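You operate a simulated robot arm through the tools that you are given. There is no shell and no other tool. Be economical: measure what you need, move in short steps, check, and stop when the job is done.

The job below is to be done with a simulated robot arm. You get a single attempt, and the scene is never put back.

Task
Change the cloudy water in the blue dish.
Fine: tip it into the basin, refill to the line from the big jug; dish and jug back. Set down upright: big jug.
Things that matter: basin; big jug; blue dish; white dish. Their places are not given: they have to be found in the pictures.

It is judged by the outcome, as a careful person would: the job done as asked, and still so three seconds after it is handed in. It fails if anything else is knocked over, pushed out of place, dropped, spilled or broken.

Robot
A 7-joint arm with a two-finger parallel gripper, fixed in place. Base frame: the origin is at the foot of the arm, x ahead of it, y to its left, z up. Readings come in m, degrees, newtons and seconds.
With the tool pointing down near the work surface it reaches from about 0.22 to 0.74 m from the base axis. Its first joint turns from -166.0 to 166.0 degrees. Payload 1.57 kg.
Tool frame: the origin (TCP) lies between the finger pads and is the grasp point; the fingertips stand 0.03 m ahead of it; z points along the fingers, y is the line along which they close. Largest opening 0.11 m; finger width 0.024, thickness 0.012; the body of the gripper, 0.048 by 0.112 m, starts 0.078 m behind the TCP.
Orientation is that of the tool frame in the base frame, as [roll, pitch, yaw] about the fixed x, y, z axes, in that order (R = Rz(yaw) Ry(pitch) Rx(roll)). With the fingers straight down and closing along the base's y, the tool's x points along the base's -x, its y along +y and its z along -z.

Tools
- The arm moves only by the tool play_rows. Its argument "targets" is a list of rows, each an object of numbers (a shift or turn left out is 0, a gripper value left out holds the last): "tx", "ty", "tz": the shift along the tool's x, y, z in units of 20 mm (1.0 is 20 mm); "rx", "ry", "rz": the turn, a rotation vector about the tool's x, y, z in units of 5 degrees (1.0 is 5 degrees); "grip": the gripper command, from -1 (fully open) to 1 (shut), values between in proportion. In form: [{"tx": .., "ty": .., "tz": .., "rx": .., "ry": .., "rz": .., "grip": ..}, ...]. A call has 1 to 12 rows; each row shifts and turns the commanded pose from where the row before left it, along the tool's axes as they then stand. A call with a number of a shift or a turn outside -1 to 1 is refused whole. A row lasts 0.2 s, in which the tool goes at most 0.05 m and 8.6 degrees; a call with a longer step from one row to the next is refused whole, and so is a gripper value outside its range. A pose out of reach is approached as far as the arm can. The call stops where the force on the tool passes 40 N (or 10 N more than at its start, if that is more) or the arm is blocked; 0.2 s more then pass. The fingers move at their own pace (about 0.045 m/s each) and stop on an object; they squeeze with about 42 N. The grip force told is the motor's: it shows also when the fingers shut on nothing. Time passes only in rows, and 0.2 s behind the last, so rows that do not move let the fingers close. It gives the time, the measured TCP pose, the force on the tool (base axes), the opening and the grip force at its end, in the units of the frame above (readings bear some noise), with the torque about the TCP (base axes, N m) and any sound that the robot's microphone picked up, and new pictures: "views" is both (left out), scene, wrist or none.
- Cameras (640 x 400 px; columns grow to the right, rows downward): "scene" is fixed at [0.2185, 0.5004, 1.6011]; the picture's right is [-0.50, -0.87, 0.00], its down [-0.76, 0.44, -0.49] and it looks along [0.42, -0.24, -0.87] (base axes); focal length 354 px, centre (320, 200). "wrist" rides on the gripper at [0.07, 0.016, -0.141] in the tool frame; the picture's right is [-0.23, 0.97, 0.00], its down [-0.86, -0.20, -0.48] and it looks along [-0.47, -0.11, 0.88] (tool axes); focal length 222 px, centre (320, 200).
- lift_body(by): slides the trunk up (or, below 0, down) by that many m; the arm rides with it, the base frame stays. It gives what a move gives, with no picture.
- probe_pixels(camera, pixels): for up to 12 pixels [column, row] of the newest picture of that camera ("zoom" is the newest enlarged one), the place [x, y, z] in the base frame of the surface seen there, good to about 0.002 m. The clock stands still meanwhile.
- zoom(camera, box): a new picture of the part [left, top, right, bottom] of that camera's present view, enlarged. The clock stands still meanwhile.
- sign_off(): hands the job in; it is judged then, once.

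Work in short steps. Measure before you move; look again where a grasp or a placing could have gone wrong, and mend it. You have 80 turns and 200 pictures in all, those below and enlarged ones among them. Open the gripper and draw the arm clear of the work before you hand the job in, unless the task says otherwise; then end with one line.

The tools are called after ">>>" by a JSON object that holds its "op" and its "data". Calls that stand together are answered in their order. play_rows: Moves the arm, as the interface text tells. Its arguments: {"type":"object","properties":{"targets":{"type":"array","items":{"type":"object","properties":{"tx":{"type":"number"},"ty":{"type":"number"},"tz":{"type":"number"},"rx":{"type":"number"},"ry":{"type":"number"},"rz":{"type":"number"},"grip":{"type":"number"}}}},"views":{"type":"string","enum":["both","scene","wrist","none"]}},"required":["targets"]} The other tools are called the same way: lift_body (by) slides the trunk up or down; probe_pixels (camera, pixels) gives the place of the surface under pixels of a picture; zoom (camera, box) takes an enlarged picture of a part of a camera's view; sign_off () hands the job in.

At the start:

```text
clock: 0.0
eef_pos: [0.2285, 0.3166, 1.2482]
tcp_rot: [-179.9, 0.0, -180.0]
ft_force: [0.0, -0.2, 0.6]
wrist_torque: [-0.02, 0.02, -0.01]
finger_gap: 0.1098
grasp_force: 0.0
trunk travel left (down, up): [-0.525, 0.065]
```

scene: 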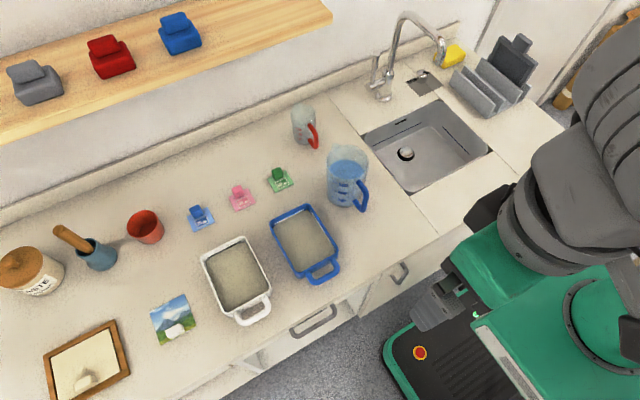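
wrist: 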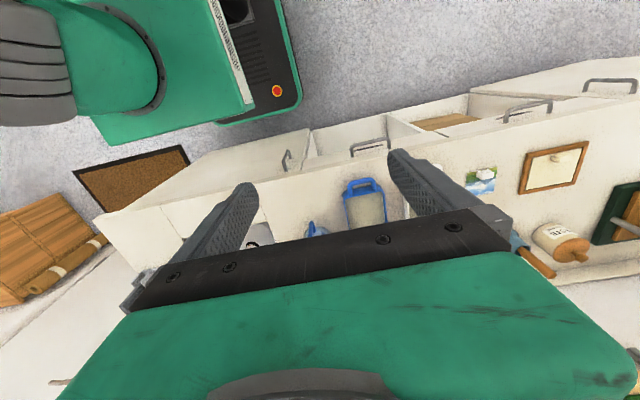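

I start by zooming on the dishes (around 270,250), the jug (347,178) and the basin (425,145).

>>> {"op": "zoom", "data": {"camera": "scene", "box": [190, 130, 390, 330]}}

>>> {"op": "zoom", "data": {"camera": "scene", "box": [280, 20, 520, 230]}}

>>> {"op": "probe_pixels", "data": {"camera": "scene", "pixels": [[305, 240], [270, 215], [312, 203], [295, 280], [338, 262], [326, 277], [235, 275], [348, 165], [362, 208], [405, 160], [438, 125], [440, 220]]}}

```text
2.00 times, centred on (290, 230) of scene
```

zoom: 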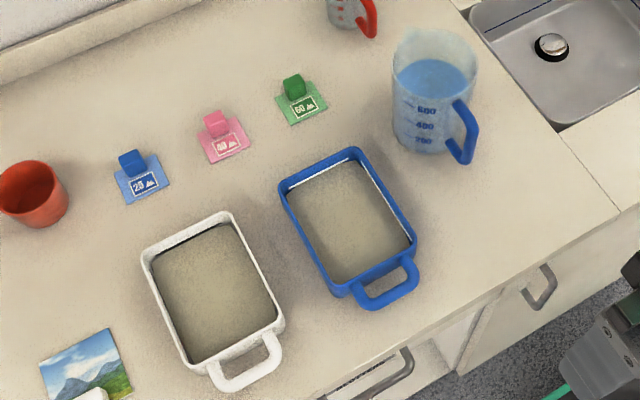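

```text
1.90 times, centred on (400, 125) of scene
```

zoom: 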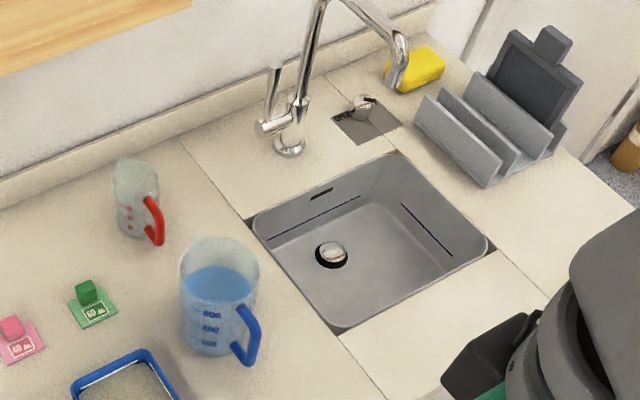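

```text
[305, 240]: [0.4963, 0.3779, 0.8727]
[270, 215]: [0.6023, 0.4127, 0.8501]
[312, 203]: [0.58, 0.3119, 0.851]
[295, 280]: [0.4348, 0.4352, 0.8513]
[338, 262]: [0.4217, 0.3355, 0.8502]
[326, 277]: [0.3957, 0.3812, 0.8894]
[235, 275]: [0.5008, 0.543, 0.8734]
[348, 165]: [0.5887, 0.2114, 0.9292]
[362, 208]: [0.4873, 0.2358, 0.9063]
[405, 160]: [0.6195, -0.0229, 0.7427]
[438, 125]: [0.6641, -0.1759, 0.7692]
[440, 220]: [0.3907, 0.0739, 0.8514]
```

I need dish detail: rim, handle and the fill line, plus jug scale and handle.

>>> {"op": "zoom", "data": {"camera": "scene", "box": [262, 198, 346, 290]}}

>>> {"op": "zoom", "data": {"camera": "scene", "box": [315, 135, 385, 215]}}

```text
4.35 times, centred on (304, 244) of scene
```

zoom: 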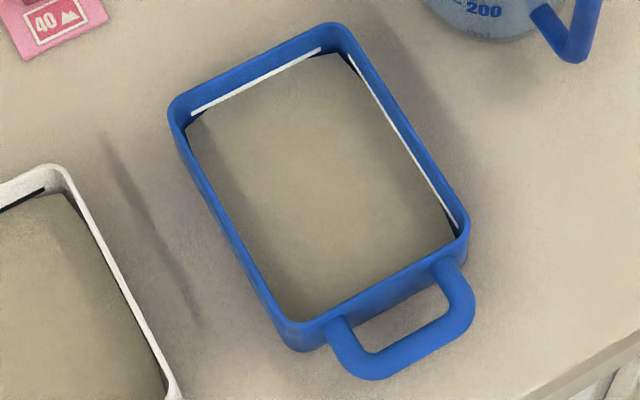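

```text
5.00 times, centred on (350, 175) of scene
```

zoom: 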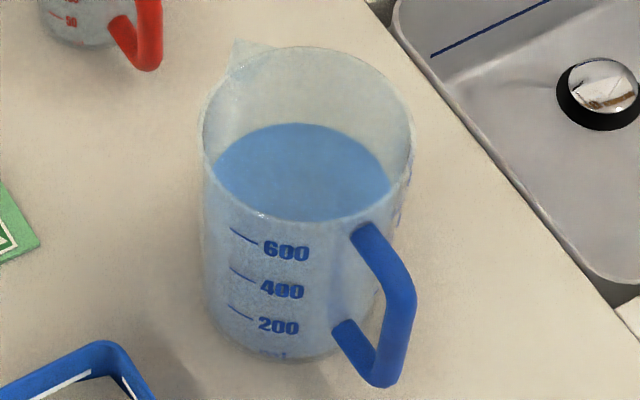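

Measuring the jug (rim, spout, handle, water) on this zoom.

>>> {"op": "probe_pixels", "data": {"camera": "zoom", "pixels": [[203, 150], [410, 140], [325, 48], [237, 42], [370, 235], [400, 285], [375, 370], [345, 335], [300, 165], [285, 357], [262, 220], [245, 240]]}}

>>> {"op": "zoom", "data": {"camera": "scene", "box": [262, 198, 346, 290]}}

```text
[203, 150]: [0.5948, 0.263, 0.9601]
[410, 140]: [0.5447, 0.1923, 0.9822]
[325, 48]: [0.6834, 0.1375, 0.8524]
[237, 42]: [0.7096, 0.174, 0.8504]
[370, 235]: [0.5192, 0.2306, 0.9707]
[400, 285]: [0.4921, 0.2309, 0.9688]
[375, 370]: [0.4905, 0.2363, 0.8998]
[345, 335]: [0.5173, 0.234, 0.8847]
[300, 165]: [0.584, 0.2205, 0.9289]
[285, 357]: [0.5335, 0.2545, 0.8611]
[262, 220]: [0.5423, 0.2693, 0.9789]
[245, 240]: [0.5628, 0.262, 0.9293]
```

```text
4.35 times, centred on (304, 244) of scene
```

zoom: 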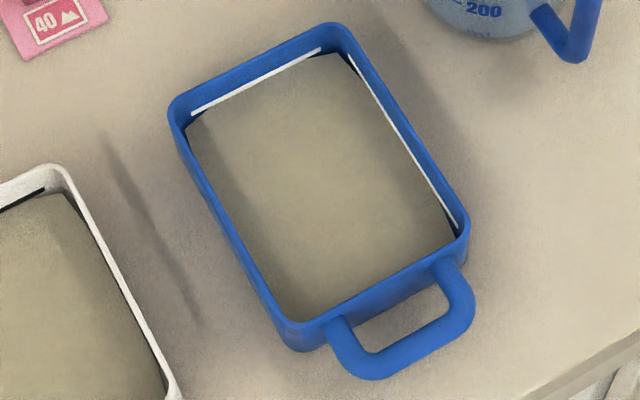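

>>> {"op": "probe_pixels", "data": {"camera": "zoom", "pixels": [[335, 28], [178, 112], [462, 245], [300, 325], [345, 375], [462, 335], [395, 368], [445, 290], [350, 340], [250, 80], [400, 140], [410, 345]]}}

>>> {"op": "probe_pixels", "data": {"camera": "scene", "pixels": [[360, 131], [435, 98], [490, 151], [413, 193], [440, 60], [445, 45], [312, 135], [285, 180], [240, 320], [266, 300], [425, 175], [448, 130]]}}

```text
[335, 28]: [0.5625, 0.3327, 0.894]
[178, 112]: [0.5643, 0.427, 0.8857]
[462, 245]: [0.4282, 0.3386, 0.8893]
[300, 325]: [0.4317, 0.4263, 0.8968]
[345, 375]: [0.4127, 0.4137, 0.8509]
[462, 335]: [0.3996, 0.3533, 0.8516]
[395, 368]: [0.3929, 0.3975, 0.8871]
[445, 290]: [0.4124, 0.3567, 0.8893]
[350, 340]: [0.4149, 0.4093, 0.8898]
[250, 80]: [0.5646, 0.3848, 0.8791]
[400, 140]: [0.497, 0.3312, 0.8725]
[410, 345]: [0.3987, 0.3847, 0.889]
```

```text
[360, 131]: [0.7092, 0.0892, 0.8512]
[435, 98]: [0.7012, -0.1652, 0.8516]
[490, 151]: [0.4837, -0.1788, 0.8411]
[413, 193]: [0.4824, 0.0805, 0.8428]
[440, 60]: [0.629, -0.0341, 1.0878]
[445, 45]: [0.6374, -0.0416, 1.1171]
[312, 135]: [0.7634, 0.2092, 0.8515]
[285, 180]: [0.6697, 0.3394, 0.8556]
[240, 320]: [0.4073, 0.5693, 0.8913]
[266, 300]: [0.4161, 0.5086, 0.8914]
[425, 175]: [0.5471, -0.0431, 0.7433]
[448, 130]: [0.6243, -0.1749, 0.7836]
```

The dish is axis-aligned (x 0.43–0.565, y 0.335–0.428, rim z 0.896), and 93 mm wide, so the open gripper can straddle it along y. I move over it with the fingers down, staying high.

>>> {"op": "play_rows", "data": {"targets": [{"tx": -1, "ty": 0.27, "tz": 0.8, "grip": -1}, {"tx": -1, "ty": 0.27, "tz": 0.8}, {"tx": -1, "ty": 0.27, "tz": 0.8}, {"tx": -1, "ty": 0.27, "tz": 0.8}, {"tx": -1, "ty": 0.27, "tz": 0.8}, {"tx": -1, "ty": 0.27, "tz": 0.8}, {"tx": -1, "ty": 0.27, "tz": 0.8}, {"tx": -1, "ty": 0.27, "tz": 0.8}, {"tx": -1, "ty": 0.27, "tz": 0.8}, {"tx": -1, "ty": 0.27, "tz": 0.8}, {"tx": -1, "ty": 0.27, "tz": 0.8}, {"tx": -1, "ty": 0.27, "tz": 0.8}]}}

```text
clock: 2.6
eef_pos: [0.4692, 0.3806, 1.058]
tcp_rot: [-180.0, -0.1, 179.9]
ft_force: [1.2, -0.4, 0.1]
wrist_torque: [0.01, 0.04, 0.02]
finger_gap: 0.1099
grasp_force: 0.1
trunk travel left (down, up): [-0.525, 0.065]
```

scene: 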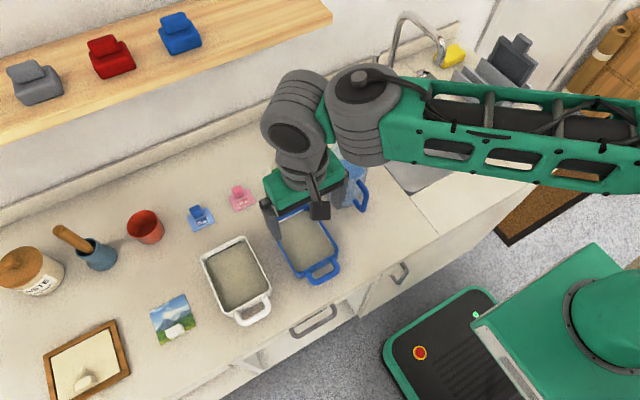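
wrist: 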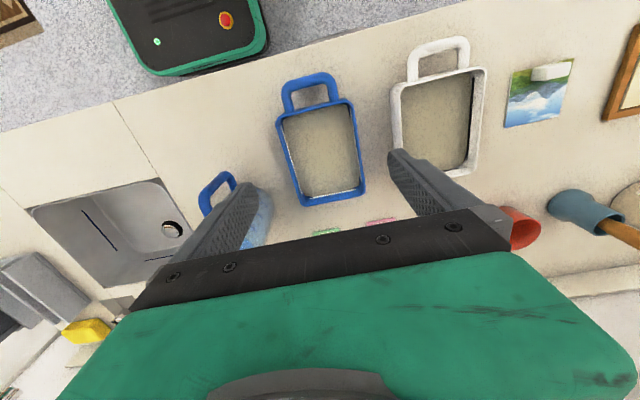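

The dish is between the fingers in the wrist view (rim corners near (278,117), (353,100), (366,192), (305,203)). I measure the rim and the white dish's near edge.

>>> {"op": "probe_pixels", "data": {"camera": "wrist", "pixels": [[281, 125], [355, 110], [290, 165], [361, 150], [305, 202], [362, 190], [395, 120], [402, 160], [283, 95], [337, 85], [308, 79], [310, 104]]}}

>>> {"op": "zoom", "data": {"camera": "wrist", "box": [190, 60, 410, 240]}}

```text
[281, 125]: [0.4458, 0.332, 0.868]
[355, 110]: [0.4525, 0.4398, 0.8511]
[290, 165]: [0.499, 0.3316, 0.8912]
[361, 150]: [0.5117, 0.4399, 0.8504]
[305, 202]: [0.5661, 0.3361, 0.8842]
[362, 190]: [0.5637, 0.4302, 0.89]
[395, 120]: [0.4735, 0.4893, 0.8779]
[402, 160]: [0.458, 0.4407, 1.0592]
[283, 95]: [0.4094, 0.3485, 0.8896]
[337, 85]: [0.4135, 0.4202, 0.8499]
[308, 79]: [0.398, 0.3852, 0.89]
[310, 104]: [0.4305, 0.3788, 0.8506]
```

```text
2.22 times, centred on (300, 150) of wrist
```

zoom: 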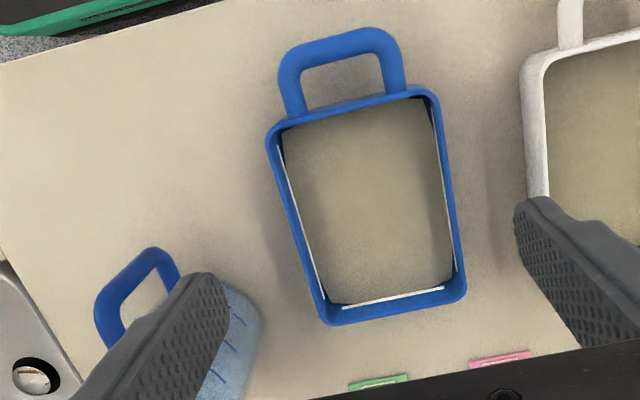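

Fingers will have ~5 mm margin each side, so I refine the two long rims' y.

>>> {"op": "probe_pixels", "data": {"camera": "zoom", "pixels": [[289, 200], [292, 200], [297, 200], [449, 180], [452, 180], [455, 180], [275, 145], [442, 130], [322, 315], [460, 285], [440, 93], [360, 180]]}}

```text
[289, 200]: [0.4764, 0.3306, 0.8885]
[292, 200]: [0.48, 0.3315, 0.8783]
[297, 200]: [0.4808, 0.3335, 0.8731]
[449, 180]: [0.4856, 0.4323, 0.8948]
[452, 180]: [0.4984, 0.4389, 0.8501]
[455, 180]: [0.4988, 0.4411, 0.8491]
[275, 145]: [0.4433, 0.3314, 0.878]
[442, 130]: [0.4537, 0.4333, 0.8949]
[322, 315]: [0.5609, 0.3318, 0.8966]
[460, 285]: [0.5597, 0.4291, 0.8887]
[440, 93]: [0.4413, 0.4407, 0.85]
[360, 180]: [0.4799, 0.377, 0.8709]
```

>>> {"op": "probe_pixels", "data": {"camera": "zoom", "pixels": [[280, 200], [282, 200], [284, 200], [286, 200], [444, 180], [446, 180], [448, 180], [450, 180], [300, 260], [298, 260], [304, 260], [456, 240]]}}

```text
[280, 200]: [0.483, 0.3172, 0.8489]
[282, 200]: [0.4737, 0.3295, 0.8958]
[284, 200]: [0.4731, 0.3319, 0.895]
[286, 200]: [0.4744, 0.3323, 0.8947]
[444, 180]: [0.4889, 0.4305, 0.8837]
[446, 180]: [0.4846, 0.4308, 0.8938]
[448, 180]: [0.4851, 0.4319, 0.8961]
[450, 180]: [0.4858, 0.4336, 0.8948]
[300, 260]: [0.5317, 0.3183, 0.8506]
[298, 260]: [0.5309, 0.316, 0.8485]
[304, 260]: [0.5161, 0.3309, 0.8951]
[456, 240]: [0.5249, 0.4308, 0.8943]
```

Dish spans y 0.330–0.433, centre 0.3815. I shift to x≈0.492, y≈0.3815 and descend to just above the rim first.

>>> {"op": "play_rows", "data": {"targets": [{"tx": -1, "ty": 0.04}, {"tx": -0.15}, {"tz": 1}, {"tz": 1}, {"tz": 1}, {"tz": 1}, {"tz": 1}, {"tz": 1}, {}]}}

```text
clock: 4.6
eef_pos: [0.49, 0.3829, 0.9377]
tcp_rot: [-179.9, -0.1, -180.0]
ft_force: [-0.4, 0.4, 0.2]
wrist_torque: [-0.02, -0.02, -0.02]
finger_gap: 0.1098
grasp_force: 0.1
trunk travel left (down, up): [-0.525, 0.065]
```

scene: 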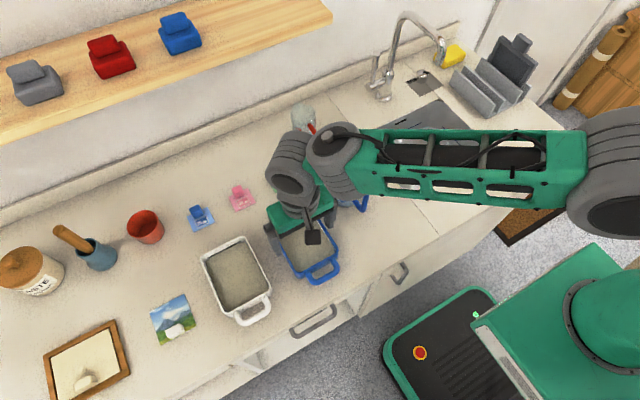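
wrist: 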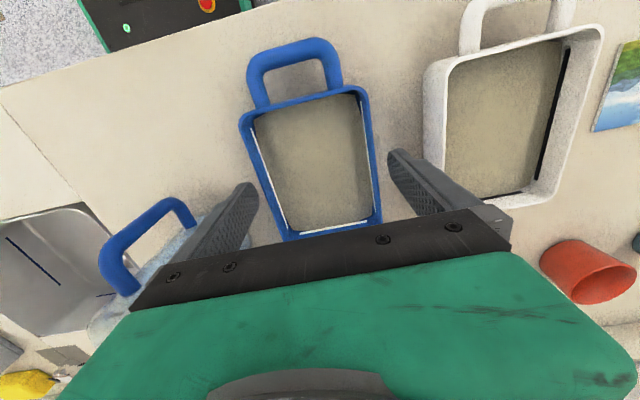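

The dish is centred between the fingers and the jug is clear of the left finger (30+ mm). Descending the last 50 mm slowly.

>>> {"op": "play_rows", "data": {"targets": [{"tz": 0.5, "ty": -0.05}, {"tz": 0.5}, {"tz": 0.5}, {"tz": 0.5}, {"tz": 0.5}, {}]}}

```text
clock: 6.0
eef_pos: [0.4907, 0.3816, 0.8862]
tcp_rot: [179.9, 0.1, 180.0]
ft_force: [0.8, 0.0, -0.2]
wrist_torque: [0.03, 0.02, -0.03]
finger_gap: 0.1099
grasp_force: 0.1
trunk travel left (down, up): [-0.525, 0.065]
```

scene: 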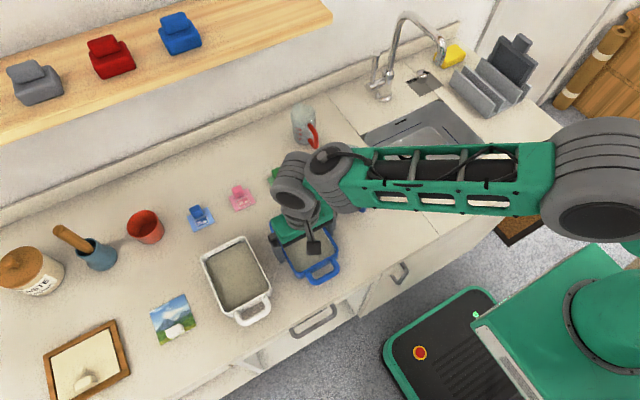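
wrist: 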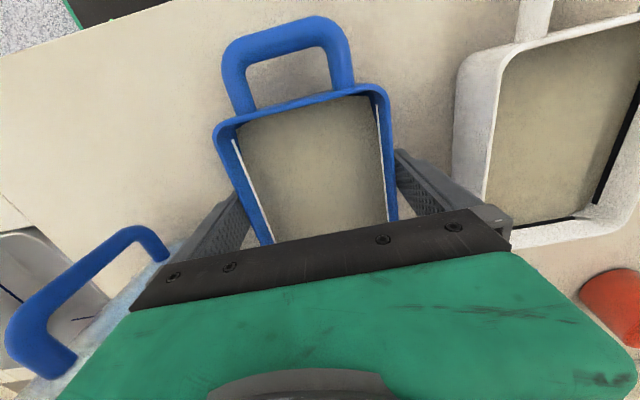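

Fingers straddle both long walls with no contact force; closing, then lifting slightly.

>>> {"op": "play_rows", "data": {"targets": [{"grip": 0.2}, {}, {}, {}], "views": "none"}}

```text
clock: 7.0
eef_pos: [0.4915, 0.3805, 0.8861]
tcp_rot: [179.9, 0.0, -180.0]
ft_force: [0.4, -0.9, -0.1]
wrist_torque: [0.04, -0.16, -0.05]
finger_gap: 0.1049
grasp_force: 42.1
trunk travel left (down, up): [-0.525, 0.065]
```

Gripped with 42 N at 105 mm. Lifting slowly a little and checking.

>>> {"op": "play_rows", "data": {"targets": [{"tz": -0.3}, {"tz": -0.5}, {"tz": -0.7}, {"tz": -0.7}, {}]}}

```text
clock: 8.2
eef_pos: [0.4896, 0.3806, 0.9293]
tcp_rot: [180.0, 0.0, -179.9]
ft_force: [-0.6, -0.2, -4.1]
wrist_torque: [0.01, -0.01, 0.05]
finger_gap: 0.1048
grasp_force: 42.2
trunk travel left (down, up): [-0.525, 0.065]
```

scene: 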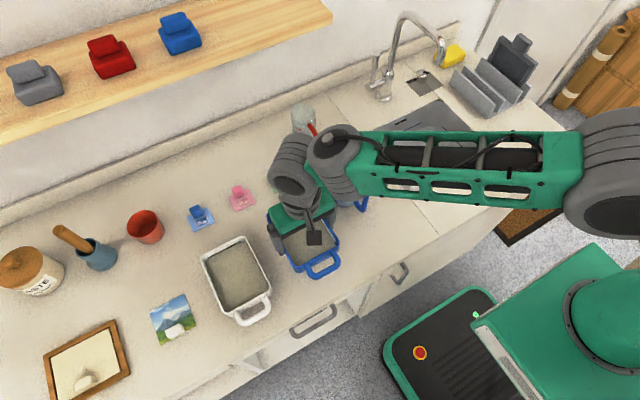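
wrist: 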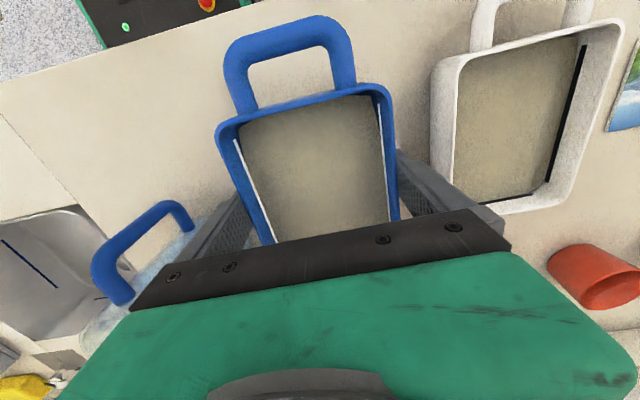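

The dish came up level, 4.1 N, water unmoved. Raising gently to clear the jug (rim ~0.985).

>>> {"op": "play_rows", "data": {"targets": [{"tz": -0.4}, {"tz": -0.7}, {"tz": -0.8}, {"tz": -0.8}, {"tz": -0.8}, {"tz": -0.8}, {"tz": -0.8}, {"tz": -0.8}, {"tz": -0.7}, {"tz": -0.4}, {"tz": -0.2}, {}], "views": "wrist"}}

>>> {"op": "probe_pixels", "data": {"camera": "scene", "pixels": [[400, 20], [420, 20], [437, 40], [441, 64], [380, 85], [385, 95], [375, 65], [392, 45]]}}

```text
clock: 10.8
eef_pos: [0.4924, 0.3807, 1.0734]
tcp_rot: [-179.9, 0.0, 180.0]
ft_force: [0.3, -0.5, -3.9]
wrist_torque: [0.0, -0.01, 0.01]
finger_gap: 0.1051
grasp_force: 42.3
trunk travel left (down, up): [-0.525, 0.065]
```

wrist: 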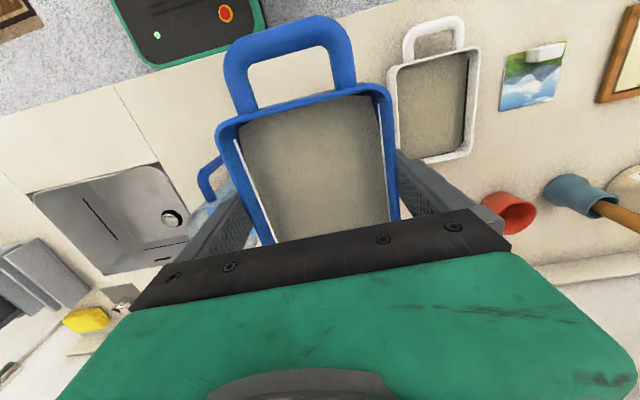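

```text
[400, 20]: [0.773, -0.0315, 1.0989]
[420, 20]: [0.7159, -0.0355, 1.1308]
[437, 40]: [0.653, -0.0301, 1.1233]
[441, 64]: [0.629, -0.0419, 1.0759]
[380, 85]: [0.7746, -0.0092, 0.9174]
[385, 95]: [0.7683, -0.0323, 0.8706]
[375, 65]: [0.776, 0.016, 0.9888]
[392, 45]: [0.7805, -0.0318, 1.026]
```

Held steady. Traversing to the basin side over the jug with a smooth ramp, y 0.38 → 0.02.

>>> {"op": "play_rows", "data": {"targets": [{"ty": -0.2}, {"ty": -0.4}, {"ty": -0.6}, {"ty": -0.8}, {"ty": -0.9}, {"ty": -0.9}, {"ty": -0.9}, {"ty": -0.9}, {"ty": -0.9}, {"ty": -0.9}, {"ty": -0.9}, {"ty": -0.9}], "views": "none"}}

>>> {"op": "play_rows", "data": {"targets": [{"ty": -0.7}, {"ty": -0.9}, {"ty": -0.9}, {"ty": -0.9}, {"ty": -0.9}, {"ty": -0.9}, {"ty": -0.9}, {"ty": -0.8}, {"ty": -0.6}, {"ty": -0.4}, {"ty": -0.2}, {}]}}

```text
clock: 13.4
eef_pos: [0.4943, 0.1985, 1.0763]
tcp_rot: [179.9, 0.0, 180.0]
ft_force: [0.2, -0.4, -4.1]
wrist_torque: [-0.01, 0.0, 0.01]
finger_gap: 0.1047
grasp_force: 42.5
trunk travel left (down, up): [-0.525, 0.065]
```

```text
clock: 16.0
eef_pos: [0.4905, 0.0333, 1.0757]
tcp_rot: [180.0, 0.0, -180.0]
ft_force: [0.9, 0.1, -4.5]
wrist_torque: [-0.01, -0.02, -0.03]
finger_gap: 0.105
grasp_force: 42.1
trunk travel left (down, up): [-0.525, 0.065]
```

scene: 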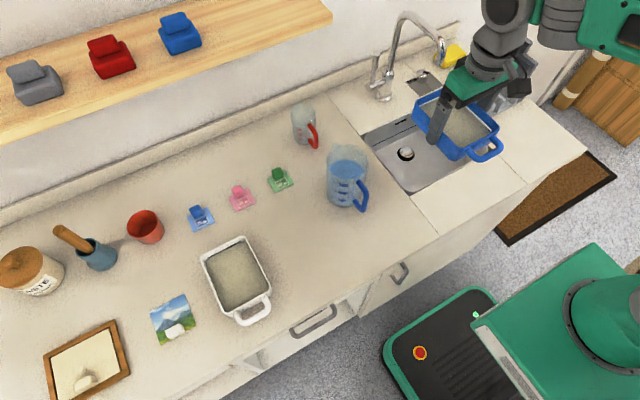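
wrist: 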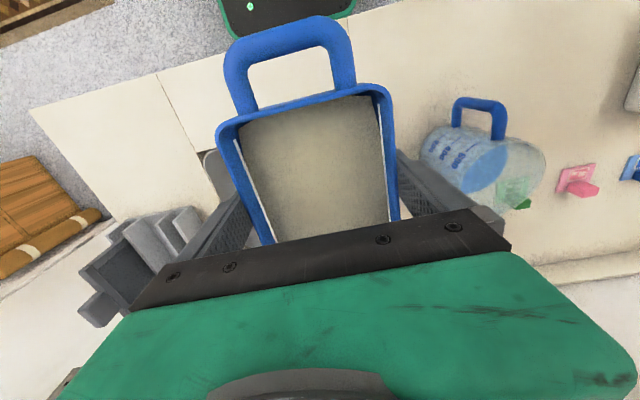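

Over the basin. Faucet spout tip is at (0.627,-0.035,1.07), so I lower first, then go forward under it, to about (0.585, 0.02, 0.985).

>>> {"op": "play_rows", "data": {"targets": [{"tz": 0.3, "ty": -0.1}, {"tz": 0.6, "ty": -0.2}, {"tz": 0.9, "ty": -0.2}, {"tz": 0.9, "tx": -0.2, "ty": -0.15}, {"tz": 0.9, "tx": -0.4}, {"tz": 0.6, "tx": -0.7}, {"tz": 0.3, "tx": -0.8}, {"tx": -0.8}, {"tx": -0.8}, {"tx": -0.6}, {"tx": -0.3}, {}]}}

```text
clock: 18.6
eef_pos: [0.5835, 0.022, 0.9848]
tcp_rot: [-180.0, 0.0, 180.0]
ft_force: [-0.3, 1.1, -4.2]
wrist_torque: [0.0, 0.0, -0.02]
finger_gap: 0.1047
grasp_force: 42.3
trunk travel left (down, up): [-0.525, 0.065]
```

scene: 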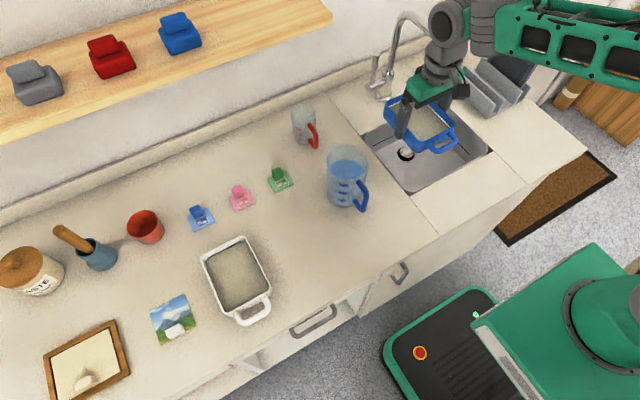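
wrist: 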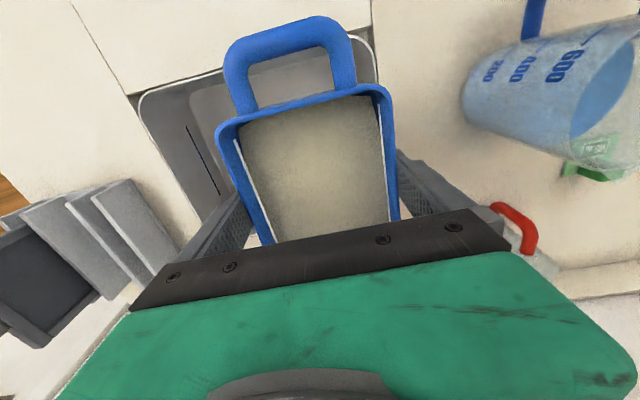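

Tilting handle-end down about tool y (negative ry), slowly; lip is ~4 cm inside the basin's front edge.

>>> {"op": "play_rows", "data": {"targets": [{"ry": -0.6}, {"ry": -0.6}, {"ry": -0.6, "tx": -0.2}, {"ry": -0.6, "tx": -0.2}, {"ry": -0.6, "tx": -0.2}, {"ry": -0.6, "tx": -0.2}, {"ry": -0.5}, {"ry": -0.5}]}}

```text
clock: 20.4
eef_pos: [0.5993, 0.0218, 0.9861]
tcp_rot: [180.0, 22.9, 180.0]
ft_force: [1.0, 0.7, -3.7]
wrist_torque: [0.02, -0.03, -0.02]
finger_gap: 0.1044
grasp_force: 41.4
trunk travel left (down, up): [-0.525, 0.065]
```

scene: 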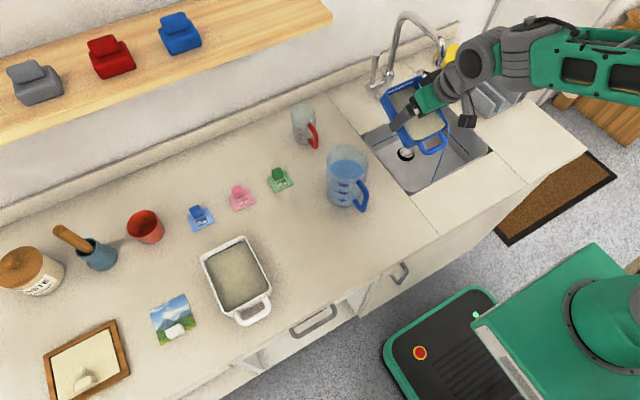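
wrist: 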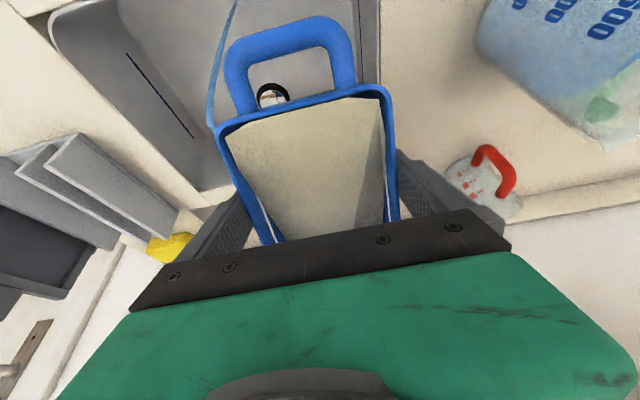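

A thin stream runs off the lip's left corner. I check where it lands before tilting further.

>>> {"op": "zoom", "data": {"camera": "scene", "box": [350, 60, 510, 220]}}

```text
2.50 times, centred on (430, 140) of scene
```

zoom: 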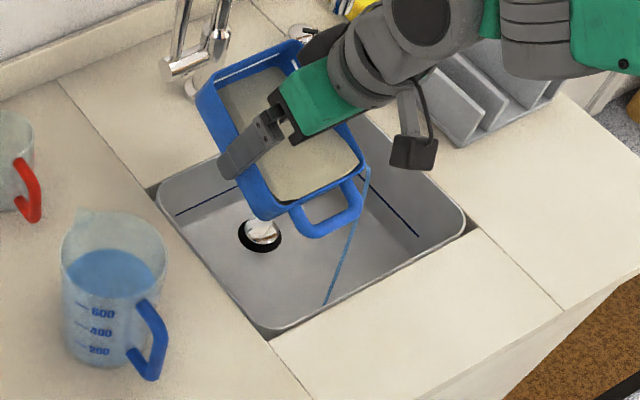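

The stream lands inside the basin but near its front wall; I shift 20 mm further in and continue tilting slowly.

>>> {"op": "play_rows", "data": {"targets": [{"tx": -0.46, "tz": 0.2}, {"tx": -0.46, "tz": 0.2}, {}, {}, {"ry": -0.4}, {"ry": -0.4}, {"ry": -0.4}, {"ry": -0.4}, {}, {}]}}

>>> {"op": "zoom", "data": {"camera": "scene", "box": [350, 60, 510, 220]}}

```text
clock: 22.6
eef_pos: [0.6193, 0.0219, 0.9865]
tcp_rot: [180.0, 31.0, 180.0]
ft_force: [0.0, 1.1, -3.0]
wrist_torque: [-0.04, -0.05, 0.02]
finger_gap: 0.1048
grasp_force: 42.1
trunk travel left (down, up): [-0.525, 0.065]
```

scene: 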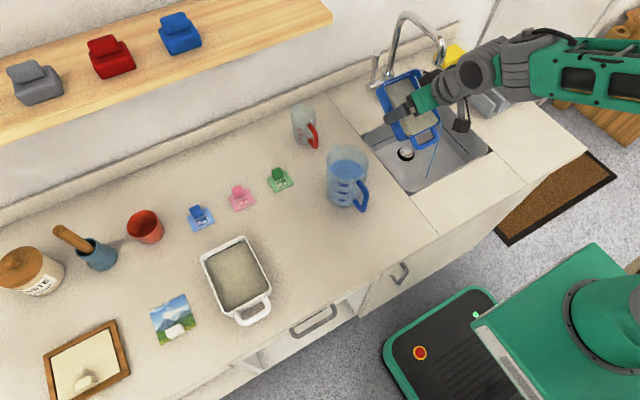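
wrist: 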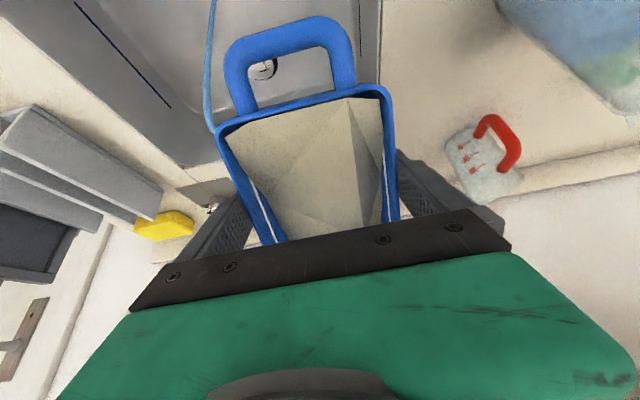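

```text
2.50 times, centred on (430, 140) of scene
```

zoom: 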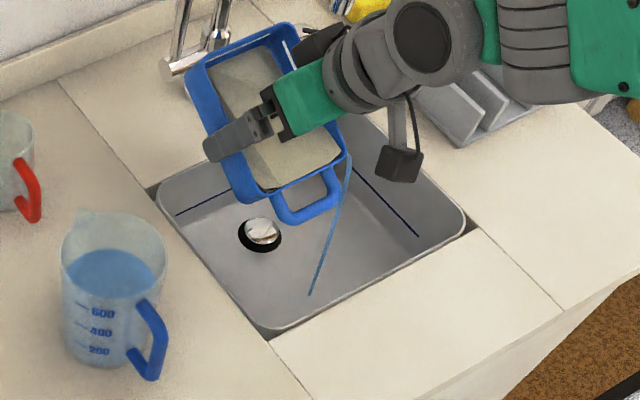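

Flow is going well into the basin. Continuing to tilt while easing back slightly, to keep the raised end away from the faucet tip.

>>> {"op": "play_rows", "data": {"targets": [{"ry": -0.4}, {"ry": -0.4}, {"ry": -0.4}, {"ry": -0.4}, {"ry": -0.4, "tx": 0.15, "tz": -0.15}, {"ry": -0.4, "tx": 0.15, "tz": -0.15}, {"ry": -0.4, "tx": 0.15, "tz": -0.15}, {"ry": -0.4, "tx": 0.15, "tz": -0.15}, {"ry": -0.4, "tx": 0.15, "tz": -0.15}, {"ry": -0.4}, {}, {}]}}

```text
clock: 25.2
eef_pos: [0.5976, 0.0206, 0.9882]
tcp_rot: [-180.0, 51.0, -180.0]
ft_force: [0.5, -0.5, -2.5]
wrist_torque: [0.0, 0.02, -0.02]
finger_gap: 0.1048
grasp_force: 42.0
trunk travel left (down, up): [-0.525, 0.065]
```

scene: 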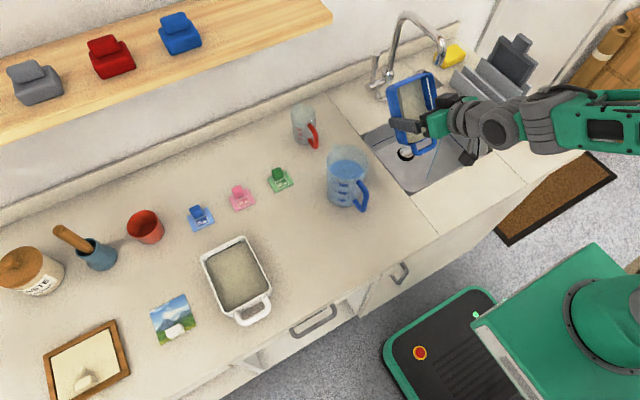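
wrist: 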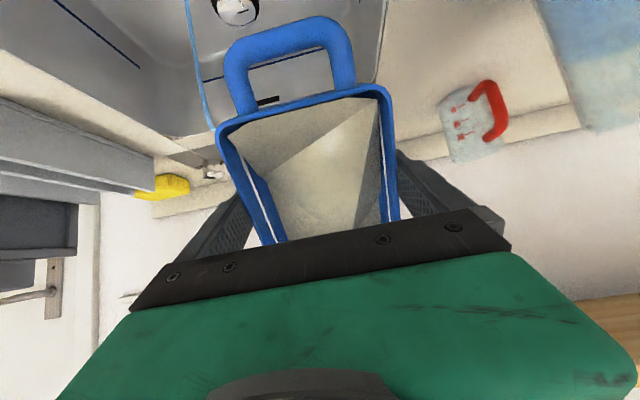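

Continuing from 51° to ~95°, easing back 20 mm more.

>>> {"op": "play_rows", "data": {"targets": [{"ry": -0.6}, {"ry": -0.6, "tx": 0.1, "tz": -0.2}, {"ry": -0.6, "tx": 0.1, "tz": -0.2}, {"ry": -0.6, "tx": 0.1, "tz": -0.2}, {"ry": -0.6, "tx": 0.1, "tz": -0.2}, {"ry": -0.6, "tz": -0.2}, {"ry": -0.6}, {"ry": -0.6}, {"ry": -0.6}, {"ry": -0.6}, {}, {}]}}

```text
clock: 27.8
eef_pos: [0.577, 0.0222, 0.9916]
tcp_rot: [-179.9, 81.0, -179.9]
ft_force: [0.7, 0.4, -1.5]
wrist_torque: [-0.01, 0.02, 0.02]
finger_gap: 0.1044
grasp_force: 41.8
trunk travel left (down, up): [-0.525, 0.065]
```

scene: 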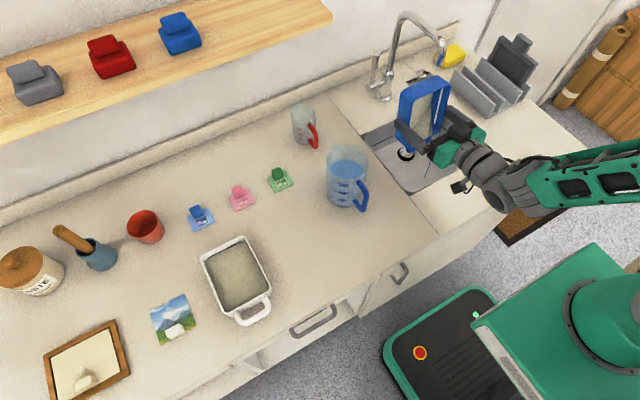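
wrist: 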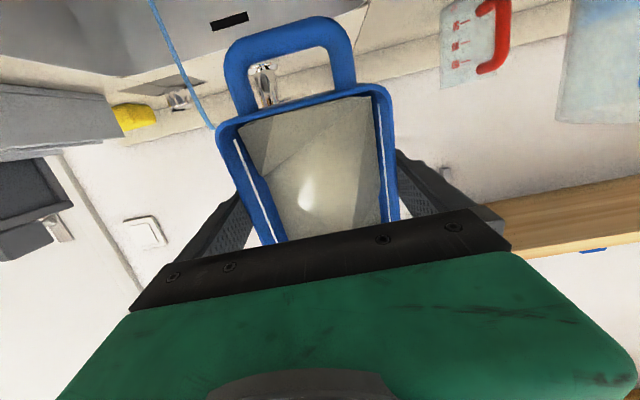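

Nearly empty (1.5 N), trickle continuing. Tilting on to ~108° while raising 30 mm so the camera stays clear of the counter.

>>> {"op": "play_rows", "data": {"targets": [{"ry": -0.5, "tx": -0.5}, {"ry": -0.5, "tx": -0.5}, {"ry": -0.6, "tx": -0.5}, {"ry": -0.6}, {"ry": -0.6}, {"ry": -0.6}, {"ry": -0.6}, {"ry": -0.6}, {"ry": -0.6}, {}, {}, {}]}}

```text
clock: 30.4
eef_pos: [0.5888, 0.0195, 1.0268]
tcp_rot: [-0.1, 73.2, -0.1]
ft_force: [0.2, 0.0, -1.4]
wrist_torque: [-0.01, 0.03, 0.0]
finger_gap: 0.1044
grasp_force: 41.5
out of reach, approached as far as the arm can: row 9
trunk travel left (down, up): [-0.525, 0.065]
```

scene: 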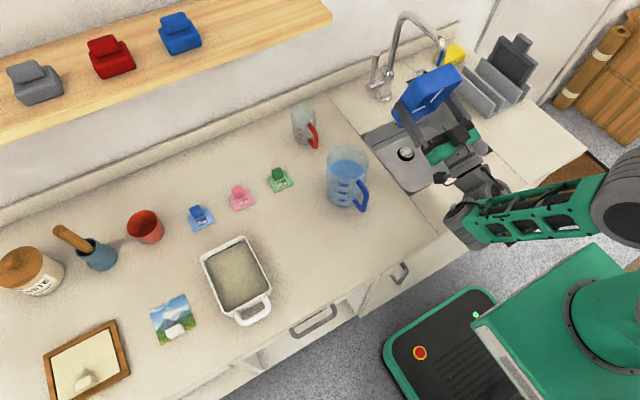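
wrist: 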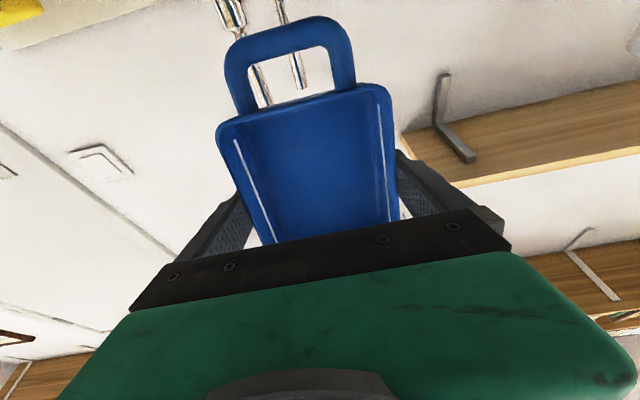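

Dish is empty. Backing off from the faucet and levelling it.

>>> {"op": "play_rows", "data": {"targets": [{"tz": -1}, {"tz": -1}, {"tz": -1, "tx": -0.3}, {"ry": 0.8}, {"ry": 1}, {"ry": 1}, {"ry": 1}, {"ry": 1}, {"ry": 1}, {"ry": 1}, {"ry": 1}, {"ry": 1}], "views": "scene"}}

```text
clock: 33.0
eef_pos: [0.572, 0.0118, 1.0461]
tcp_rot: [-179.9, 63.2, -179.9]
ft_force: [-14.0, 2.2, 7.5]
wrist_torque: [-0.52, -1.38, -0.67]
finger_gap: 0.1047
grasp_force: 41.9
out of reach, approached as far as the arm can: row 1, 2, 3
trunk travel left (down, up): [-0.525, 0.065]
```

scene: 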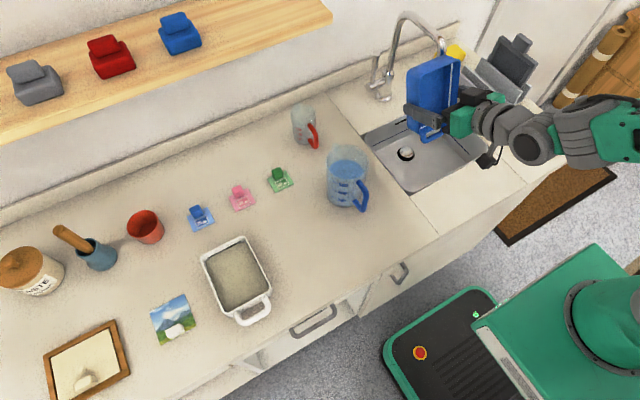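

Contact (-14 N in x): the raised end is touching the faucet spout. Moving straight back in -x without rotating.

>>> {"op": "play_rows", "data": {"targets": [{"tx": 0.3, "tz": -0.6}, {"tx": 0.45, "tz": -0.89}, {"tx": 0.45, "tz": -0.89}, {}]}}

>>> {"op": "zoom", "data": {"camera": "scene", "box": [350, 10, 540, 180]}}

```text
clock: 34.0
eef_pos: [0.5199, 0.0129, 1.0435]
tcp_rot: [180.0, 63.0, -180.0]
ft_force: [0.6, -0.9, -1.7]
wrist_torque: [0.02, 0.01, -0.03]
finger_gap: 0.1047
grasp_force: 42.1
trunk travel left (down, up): [-0.525, 0.065]
```

scene: 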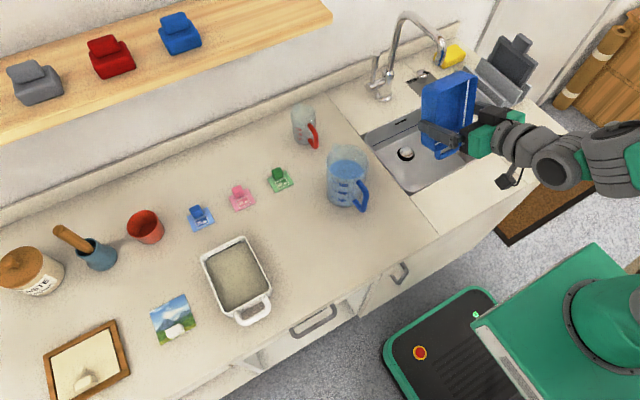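
wrist: 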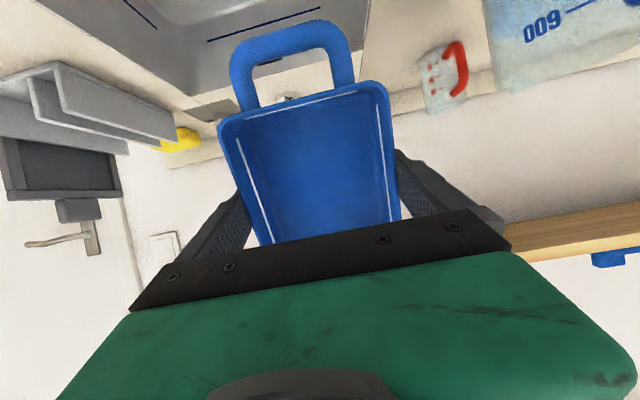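

```text
2.35 times, centred on (445, 95) of scene
```

zoom: 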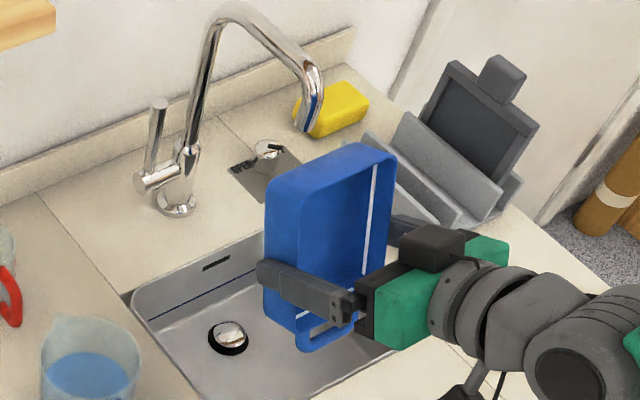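

Free again (force ~0), faucet unharmed; the dish may have pivoted slightly in the grip. I level the tool here and then measure the dish.

>>> {"op": "play_rows", "data": {"targets": [{"ry": 0.8, "tx": 0.2, "tz": -0.4}, {"ry": 1, "tx": 0.2, "tz": -0.4}, {"ry": 1, "tx": 0.3, "tz": -0.3}, {"ry": 1}, {"ry": 1}, {"ry": 1}, {"ry": 1}, {"ry": 1}, {"ry": 1}, {"ry": 1}, {"ry": 1}, {"ry": 1}], "views": "none"}}

>>> {"op": "play_rows", "data": {"targets": [{"ry": 0.8}, {}, {}]}}

```text
clock: 36.6
eef_pos: [0.4925, 0.0127, 1.0424]
tcp_rot: [180.0, 3.8, -180.0]
ft_force: [0.3, -0.5, -1.7]
wrist_torque: [-0.05, 0.0, 0.02]
finger_gap: 0.1045
grasp_force: 42.5
trunk travel left (down, up): [-0.525, 0.065]
```

```text
clock: 37.4
eef_pos: [0.4934, 0.0129, 1.0436]
tcp_rot: [-179.9, 0.0, 179.9]
ft_force: [0.3, 0.3, -2.0]
wrist_torque: [-0.04, -0.04, -0.01]
finger_gap: 0.1046
grasp_force: 41.8
trunk travel left (down, up): [-0.525, 0.065]
```

scene: 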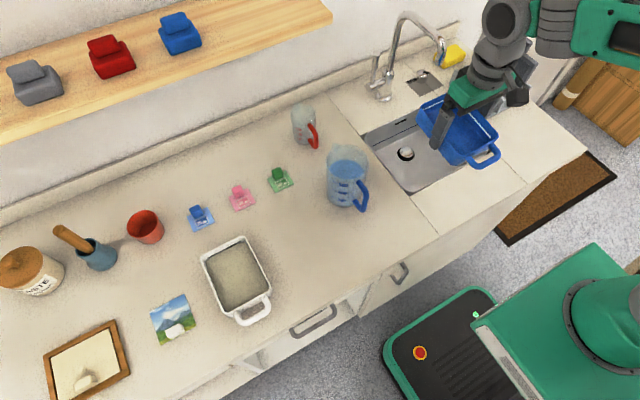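
wrist: 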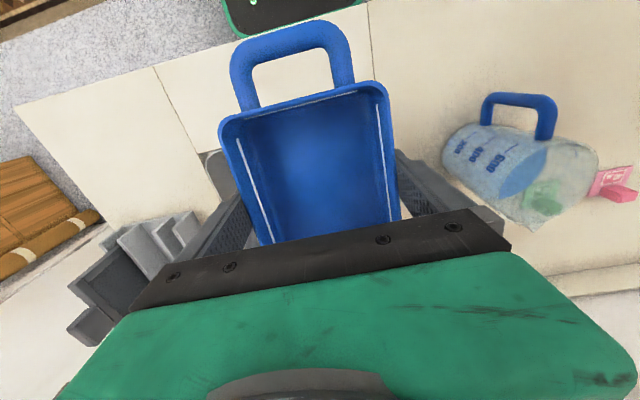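

Measuring the dish's tilt in the grip: rim at near and far ends.

>>> {"op": "zoom", "data": {"camera": "scene", "box": [400, 80, 510, 180]}}

>>> {"op": "probe_pixels", "data": {"camera": "wrist", "pixels": [[225, 125], [232, 160], [245, 205], [385, 100], [391, 150], [397, 200], [235, 50], [245, 90], [345, 70], [300, 105], [300, 40]]}}

```text
4.00 times, centred on (455, 130) of scene
```

zoom: 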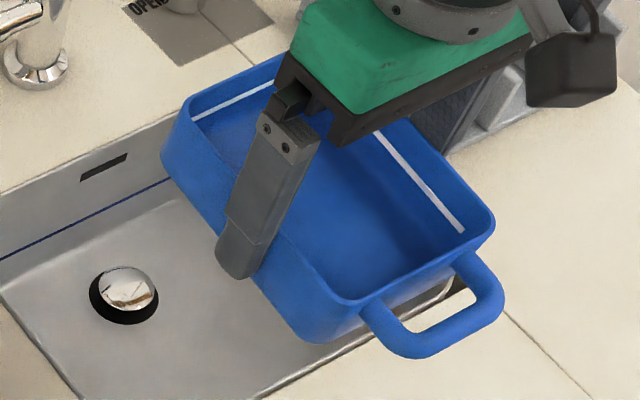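

```text
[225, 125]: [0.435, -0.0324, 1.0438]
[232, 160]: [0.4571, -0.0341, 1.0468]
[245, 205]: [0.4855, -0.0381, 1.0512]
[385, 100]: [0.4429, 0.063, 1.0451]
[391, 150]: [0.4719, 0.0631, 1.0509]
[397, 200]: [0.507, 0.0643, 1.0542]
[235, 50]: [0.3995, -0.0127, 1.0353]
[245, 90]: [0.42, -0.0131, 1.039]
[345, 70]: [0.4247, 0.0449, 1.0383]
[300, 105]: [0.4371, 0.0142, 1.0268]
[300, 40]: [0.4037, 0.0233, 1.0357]
```

>>> {"op": "probe_pixels", "data": {"camera": "zoom", "pixels": [[188, 97], [270, 62], [190, 125], [215, 180], [345, 298], [355, 300], [440, 258], [488, 225], [430, 150], [410, 350], [500, 305], [290, 250]]}}

```text
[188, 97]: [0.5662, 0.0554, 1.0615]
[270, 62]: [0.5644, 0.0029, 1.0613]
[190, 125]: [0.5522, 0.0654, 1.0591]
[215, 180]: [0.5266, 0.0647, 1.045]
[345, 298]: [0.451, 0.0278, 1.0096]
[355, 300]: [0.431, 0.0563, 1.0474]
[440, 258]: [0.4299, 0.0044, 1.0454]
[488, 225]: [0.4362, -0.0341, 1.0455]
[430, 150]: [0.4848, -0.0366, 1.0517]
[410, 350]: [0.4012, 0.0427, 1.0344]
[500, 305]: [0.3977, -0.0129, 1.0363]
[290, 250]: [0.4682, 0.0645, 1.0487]
```

The dish has pivoted ~6.8° (handle end low). I correct with ry +1.36, raise to pass the jug, and return along y.

>>> {"op": "play_rows", "data": {"targets": [{"ry": 0.68, "tz": -0.8}, {"ry": 0.68, "tz": -0.9}, {"ty": 0.5}, {"ty": 1}, {"ty": 1}, {"ty": 1}, {"ty": 1}, {"ty": 1}, {"ty": 1}, {"ty": 1}, {"ty": 1}, {"ty": 1}], "views": "scene"}}

>>> {"op": "play_rows", "data": {"targets": [{"ty": 1}, {"ty": 1}, {"ty": 1}, {"ty": 1}, {"ty": 1}, {"ty": 1}, {"ty": 1}, {"ty": 1}, {"ty": 0.6}, {"ty": 0.3}, {}, {}]}}

```text
clock: 40.0
eef_pos: [0.4924, 0.2024, 1.0769]
tcp_rot: [180.0, -6.8, -179.9]
ft_force: [0.5, 0.9, -1.0]
wrist_torque: [-0.01, 0.01, -0.04]
finger_gap: 0.1044
grasp_force: 41.9
trunk travel left (down, up): [-0.525, 0.065]
```

scene: 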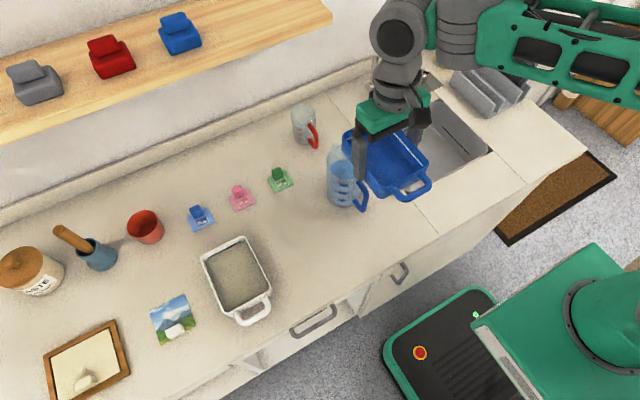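

```text
clock: 42.6
eef_pos: [0.4956, 0.3587, 1.0704]
tcp_rot: [180.0, -6.7, -179.9]
ft_force: [0.4, 0.0, -1.5]
wrist_torque: [0.0, 0.01, 0.01]
finger_gap: 0.1047
grasp_force: 41.9
out of reach, approached as far as the arm can: row 8, 9, 10
trunk travel left (down, up): [-0.525, 0.065]
```

scene: 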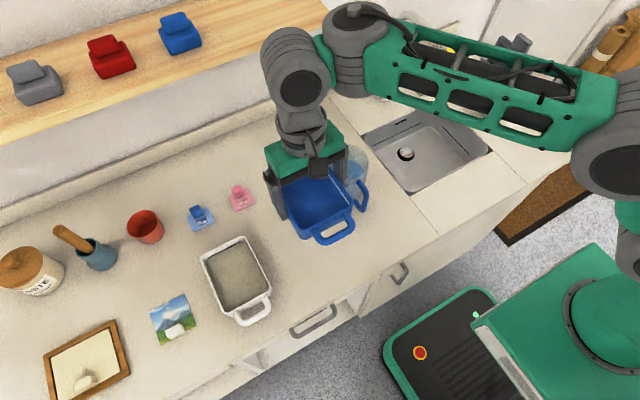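
wrist: 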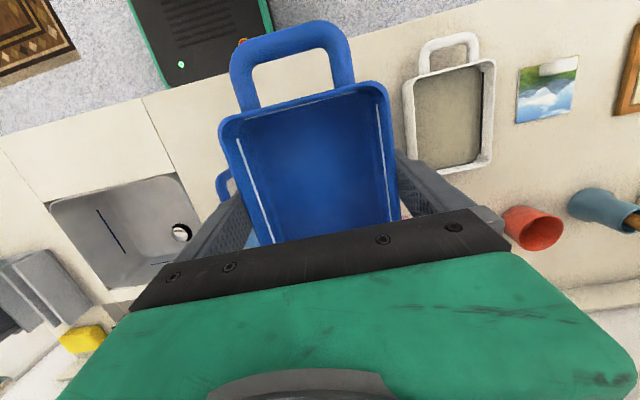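

Dish is over its place but y stopped at 0.359 (reach at this height). Descending 70 mm clears that; the jug side has ≥20 mm margin.

>>> {"op": "play_rows", "data": {"targets": [{"tz": 0.7}, {"tz": 0.7}, {"tz": 0.7}, {"tz": 0.7}, {"tz": 0.7}, {}], "views": "none"}}

```text
clock: 44.0
eef_pos: [0.4871, 0.3603, 1.0005]
tcp_rot: [-180.0, -6.8, -180.0]
ft_force: [-0.5, 0.8, -1.6]
wrist_torque: [-0.01, -0.01, -0.03]
finger_gap: 0.1046
grasp_force: 41.8
trunk travel left (down, up): [-0.525, 0.065]
```

Now x/y correction (+5 mm, +21 mm) with descent to ~15 mm above the counter.

>>> {"op": "play_rows", "data": {"targets": [{"ty": 0.5, "tx": -0.2}, {"ty": 0.53, "tx": -0.2}, {"tz": 0.9, "tx": -0.2}, {"tz": 0.9, "tx": -0.2}, {"tz": 0.9, "tx": -0.16}, {"tz": 0.9}, {"tz": 0.9}, {}]}}

>>> {"op": "zoom", "data": {"camera": "scene", "box": [240, 190, 360, 300]}}

```text
clock: 45.8
eef_pos: [0.4959, 0.3808, 0.9098]
tcp_rot: [-180.0, -6.8, -179.9]
ft_force: [-0.6, 0.5, -1.7]
wrist_torque: [-0.05, 0.0, 0.01]
finger_gap: 0.1047
grasp_force: 41.9
trunk travel left (down, up): [-0.525, 0.065]
```

scene: 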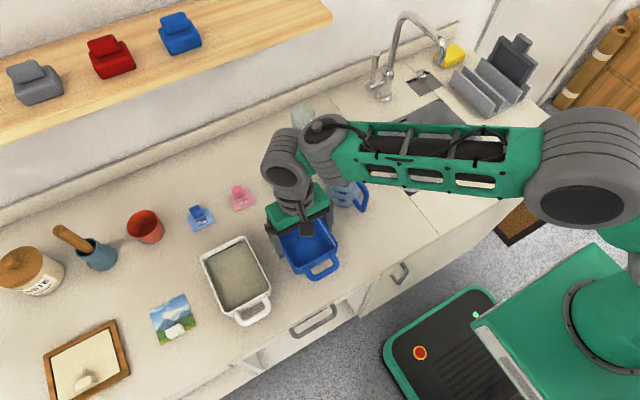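
wrist: 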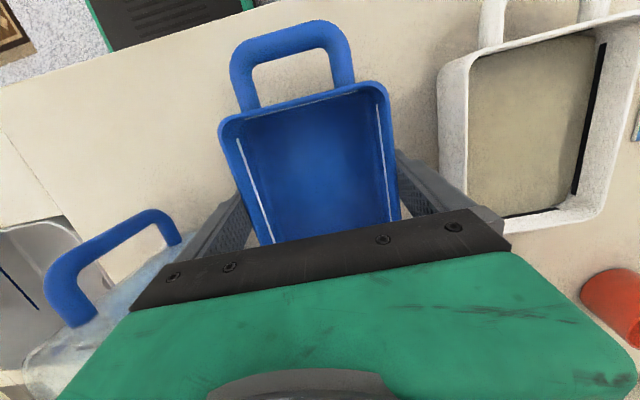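

```text
3.64 times, centred on (300, 245) of scene
```

zoom: 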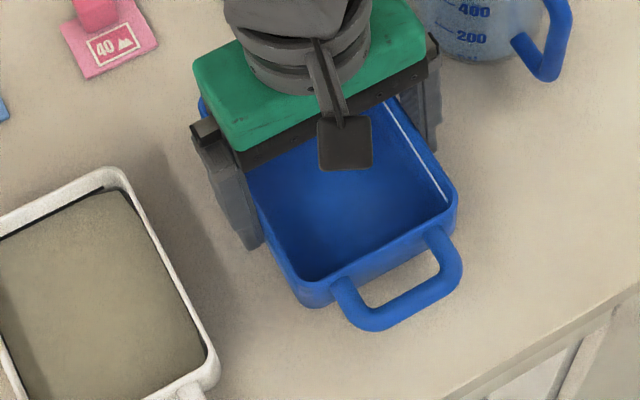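

Level and aligned. Lowering the last ~23 mm gently, watching force.

>>> {"op": "play_rows", "data": {"targets": [{"tz": 0.4}, {"tz": 0.4}, {"tz": 0.2}, {"tz": 0.15}, {}], "views": "none"}}

>>> {"op": "probe_pixels", "data": {"camera": "scene", "pixels": [[285, 268], [305, 278], [334, 248], [325, 275]]}}

```text
clock: 47.0
eef_pos: [0.4923, 0.3807, 0.8871]
tcp_rot: [180.0, -6.8, 179.9]
ft_force: [-0.3, 1.2, -1.0]
wrist_torque: [-0.01, 0.01, -0.04]
finger_gap: 0.1044
grasp_force: 42.2
trunk travel left (down, up): [-0.525, 0.065]
```

```text
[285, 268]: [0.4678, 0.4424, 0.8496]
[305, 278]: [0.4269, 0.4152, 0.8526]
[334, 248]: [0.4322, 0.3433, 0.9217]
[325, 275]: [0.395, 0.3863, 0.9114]
```

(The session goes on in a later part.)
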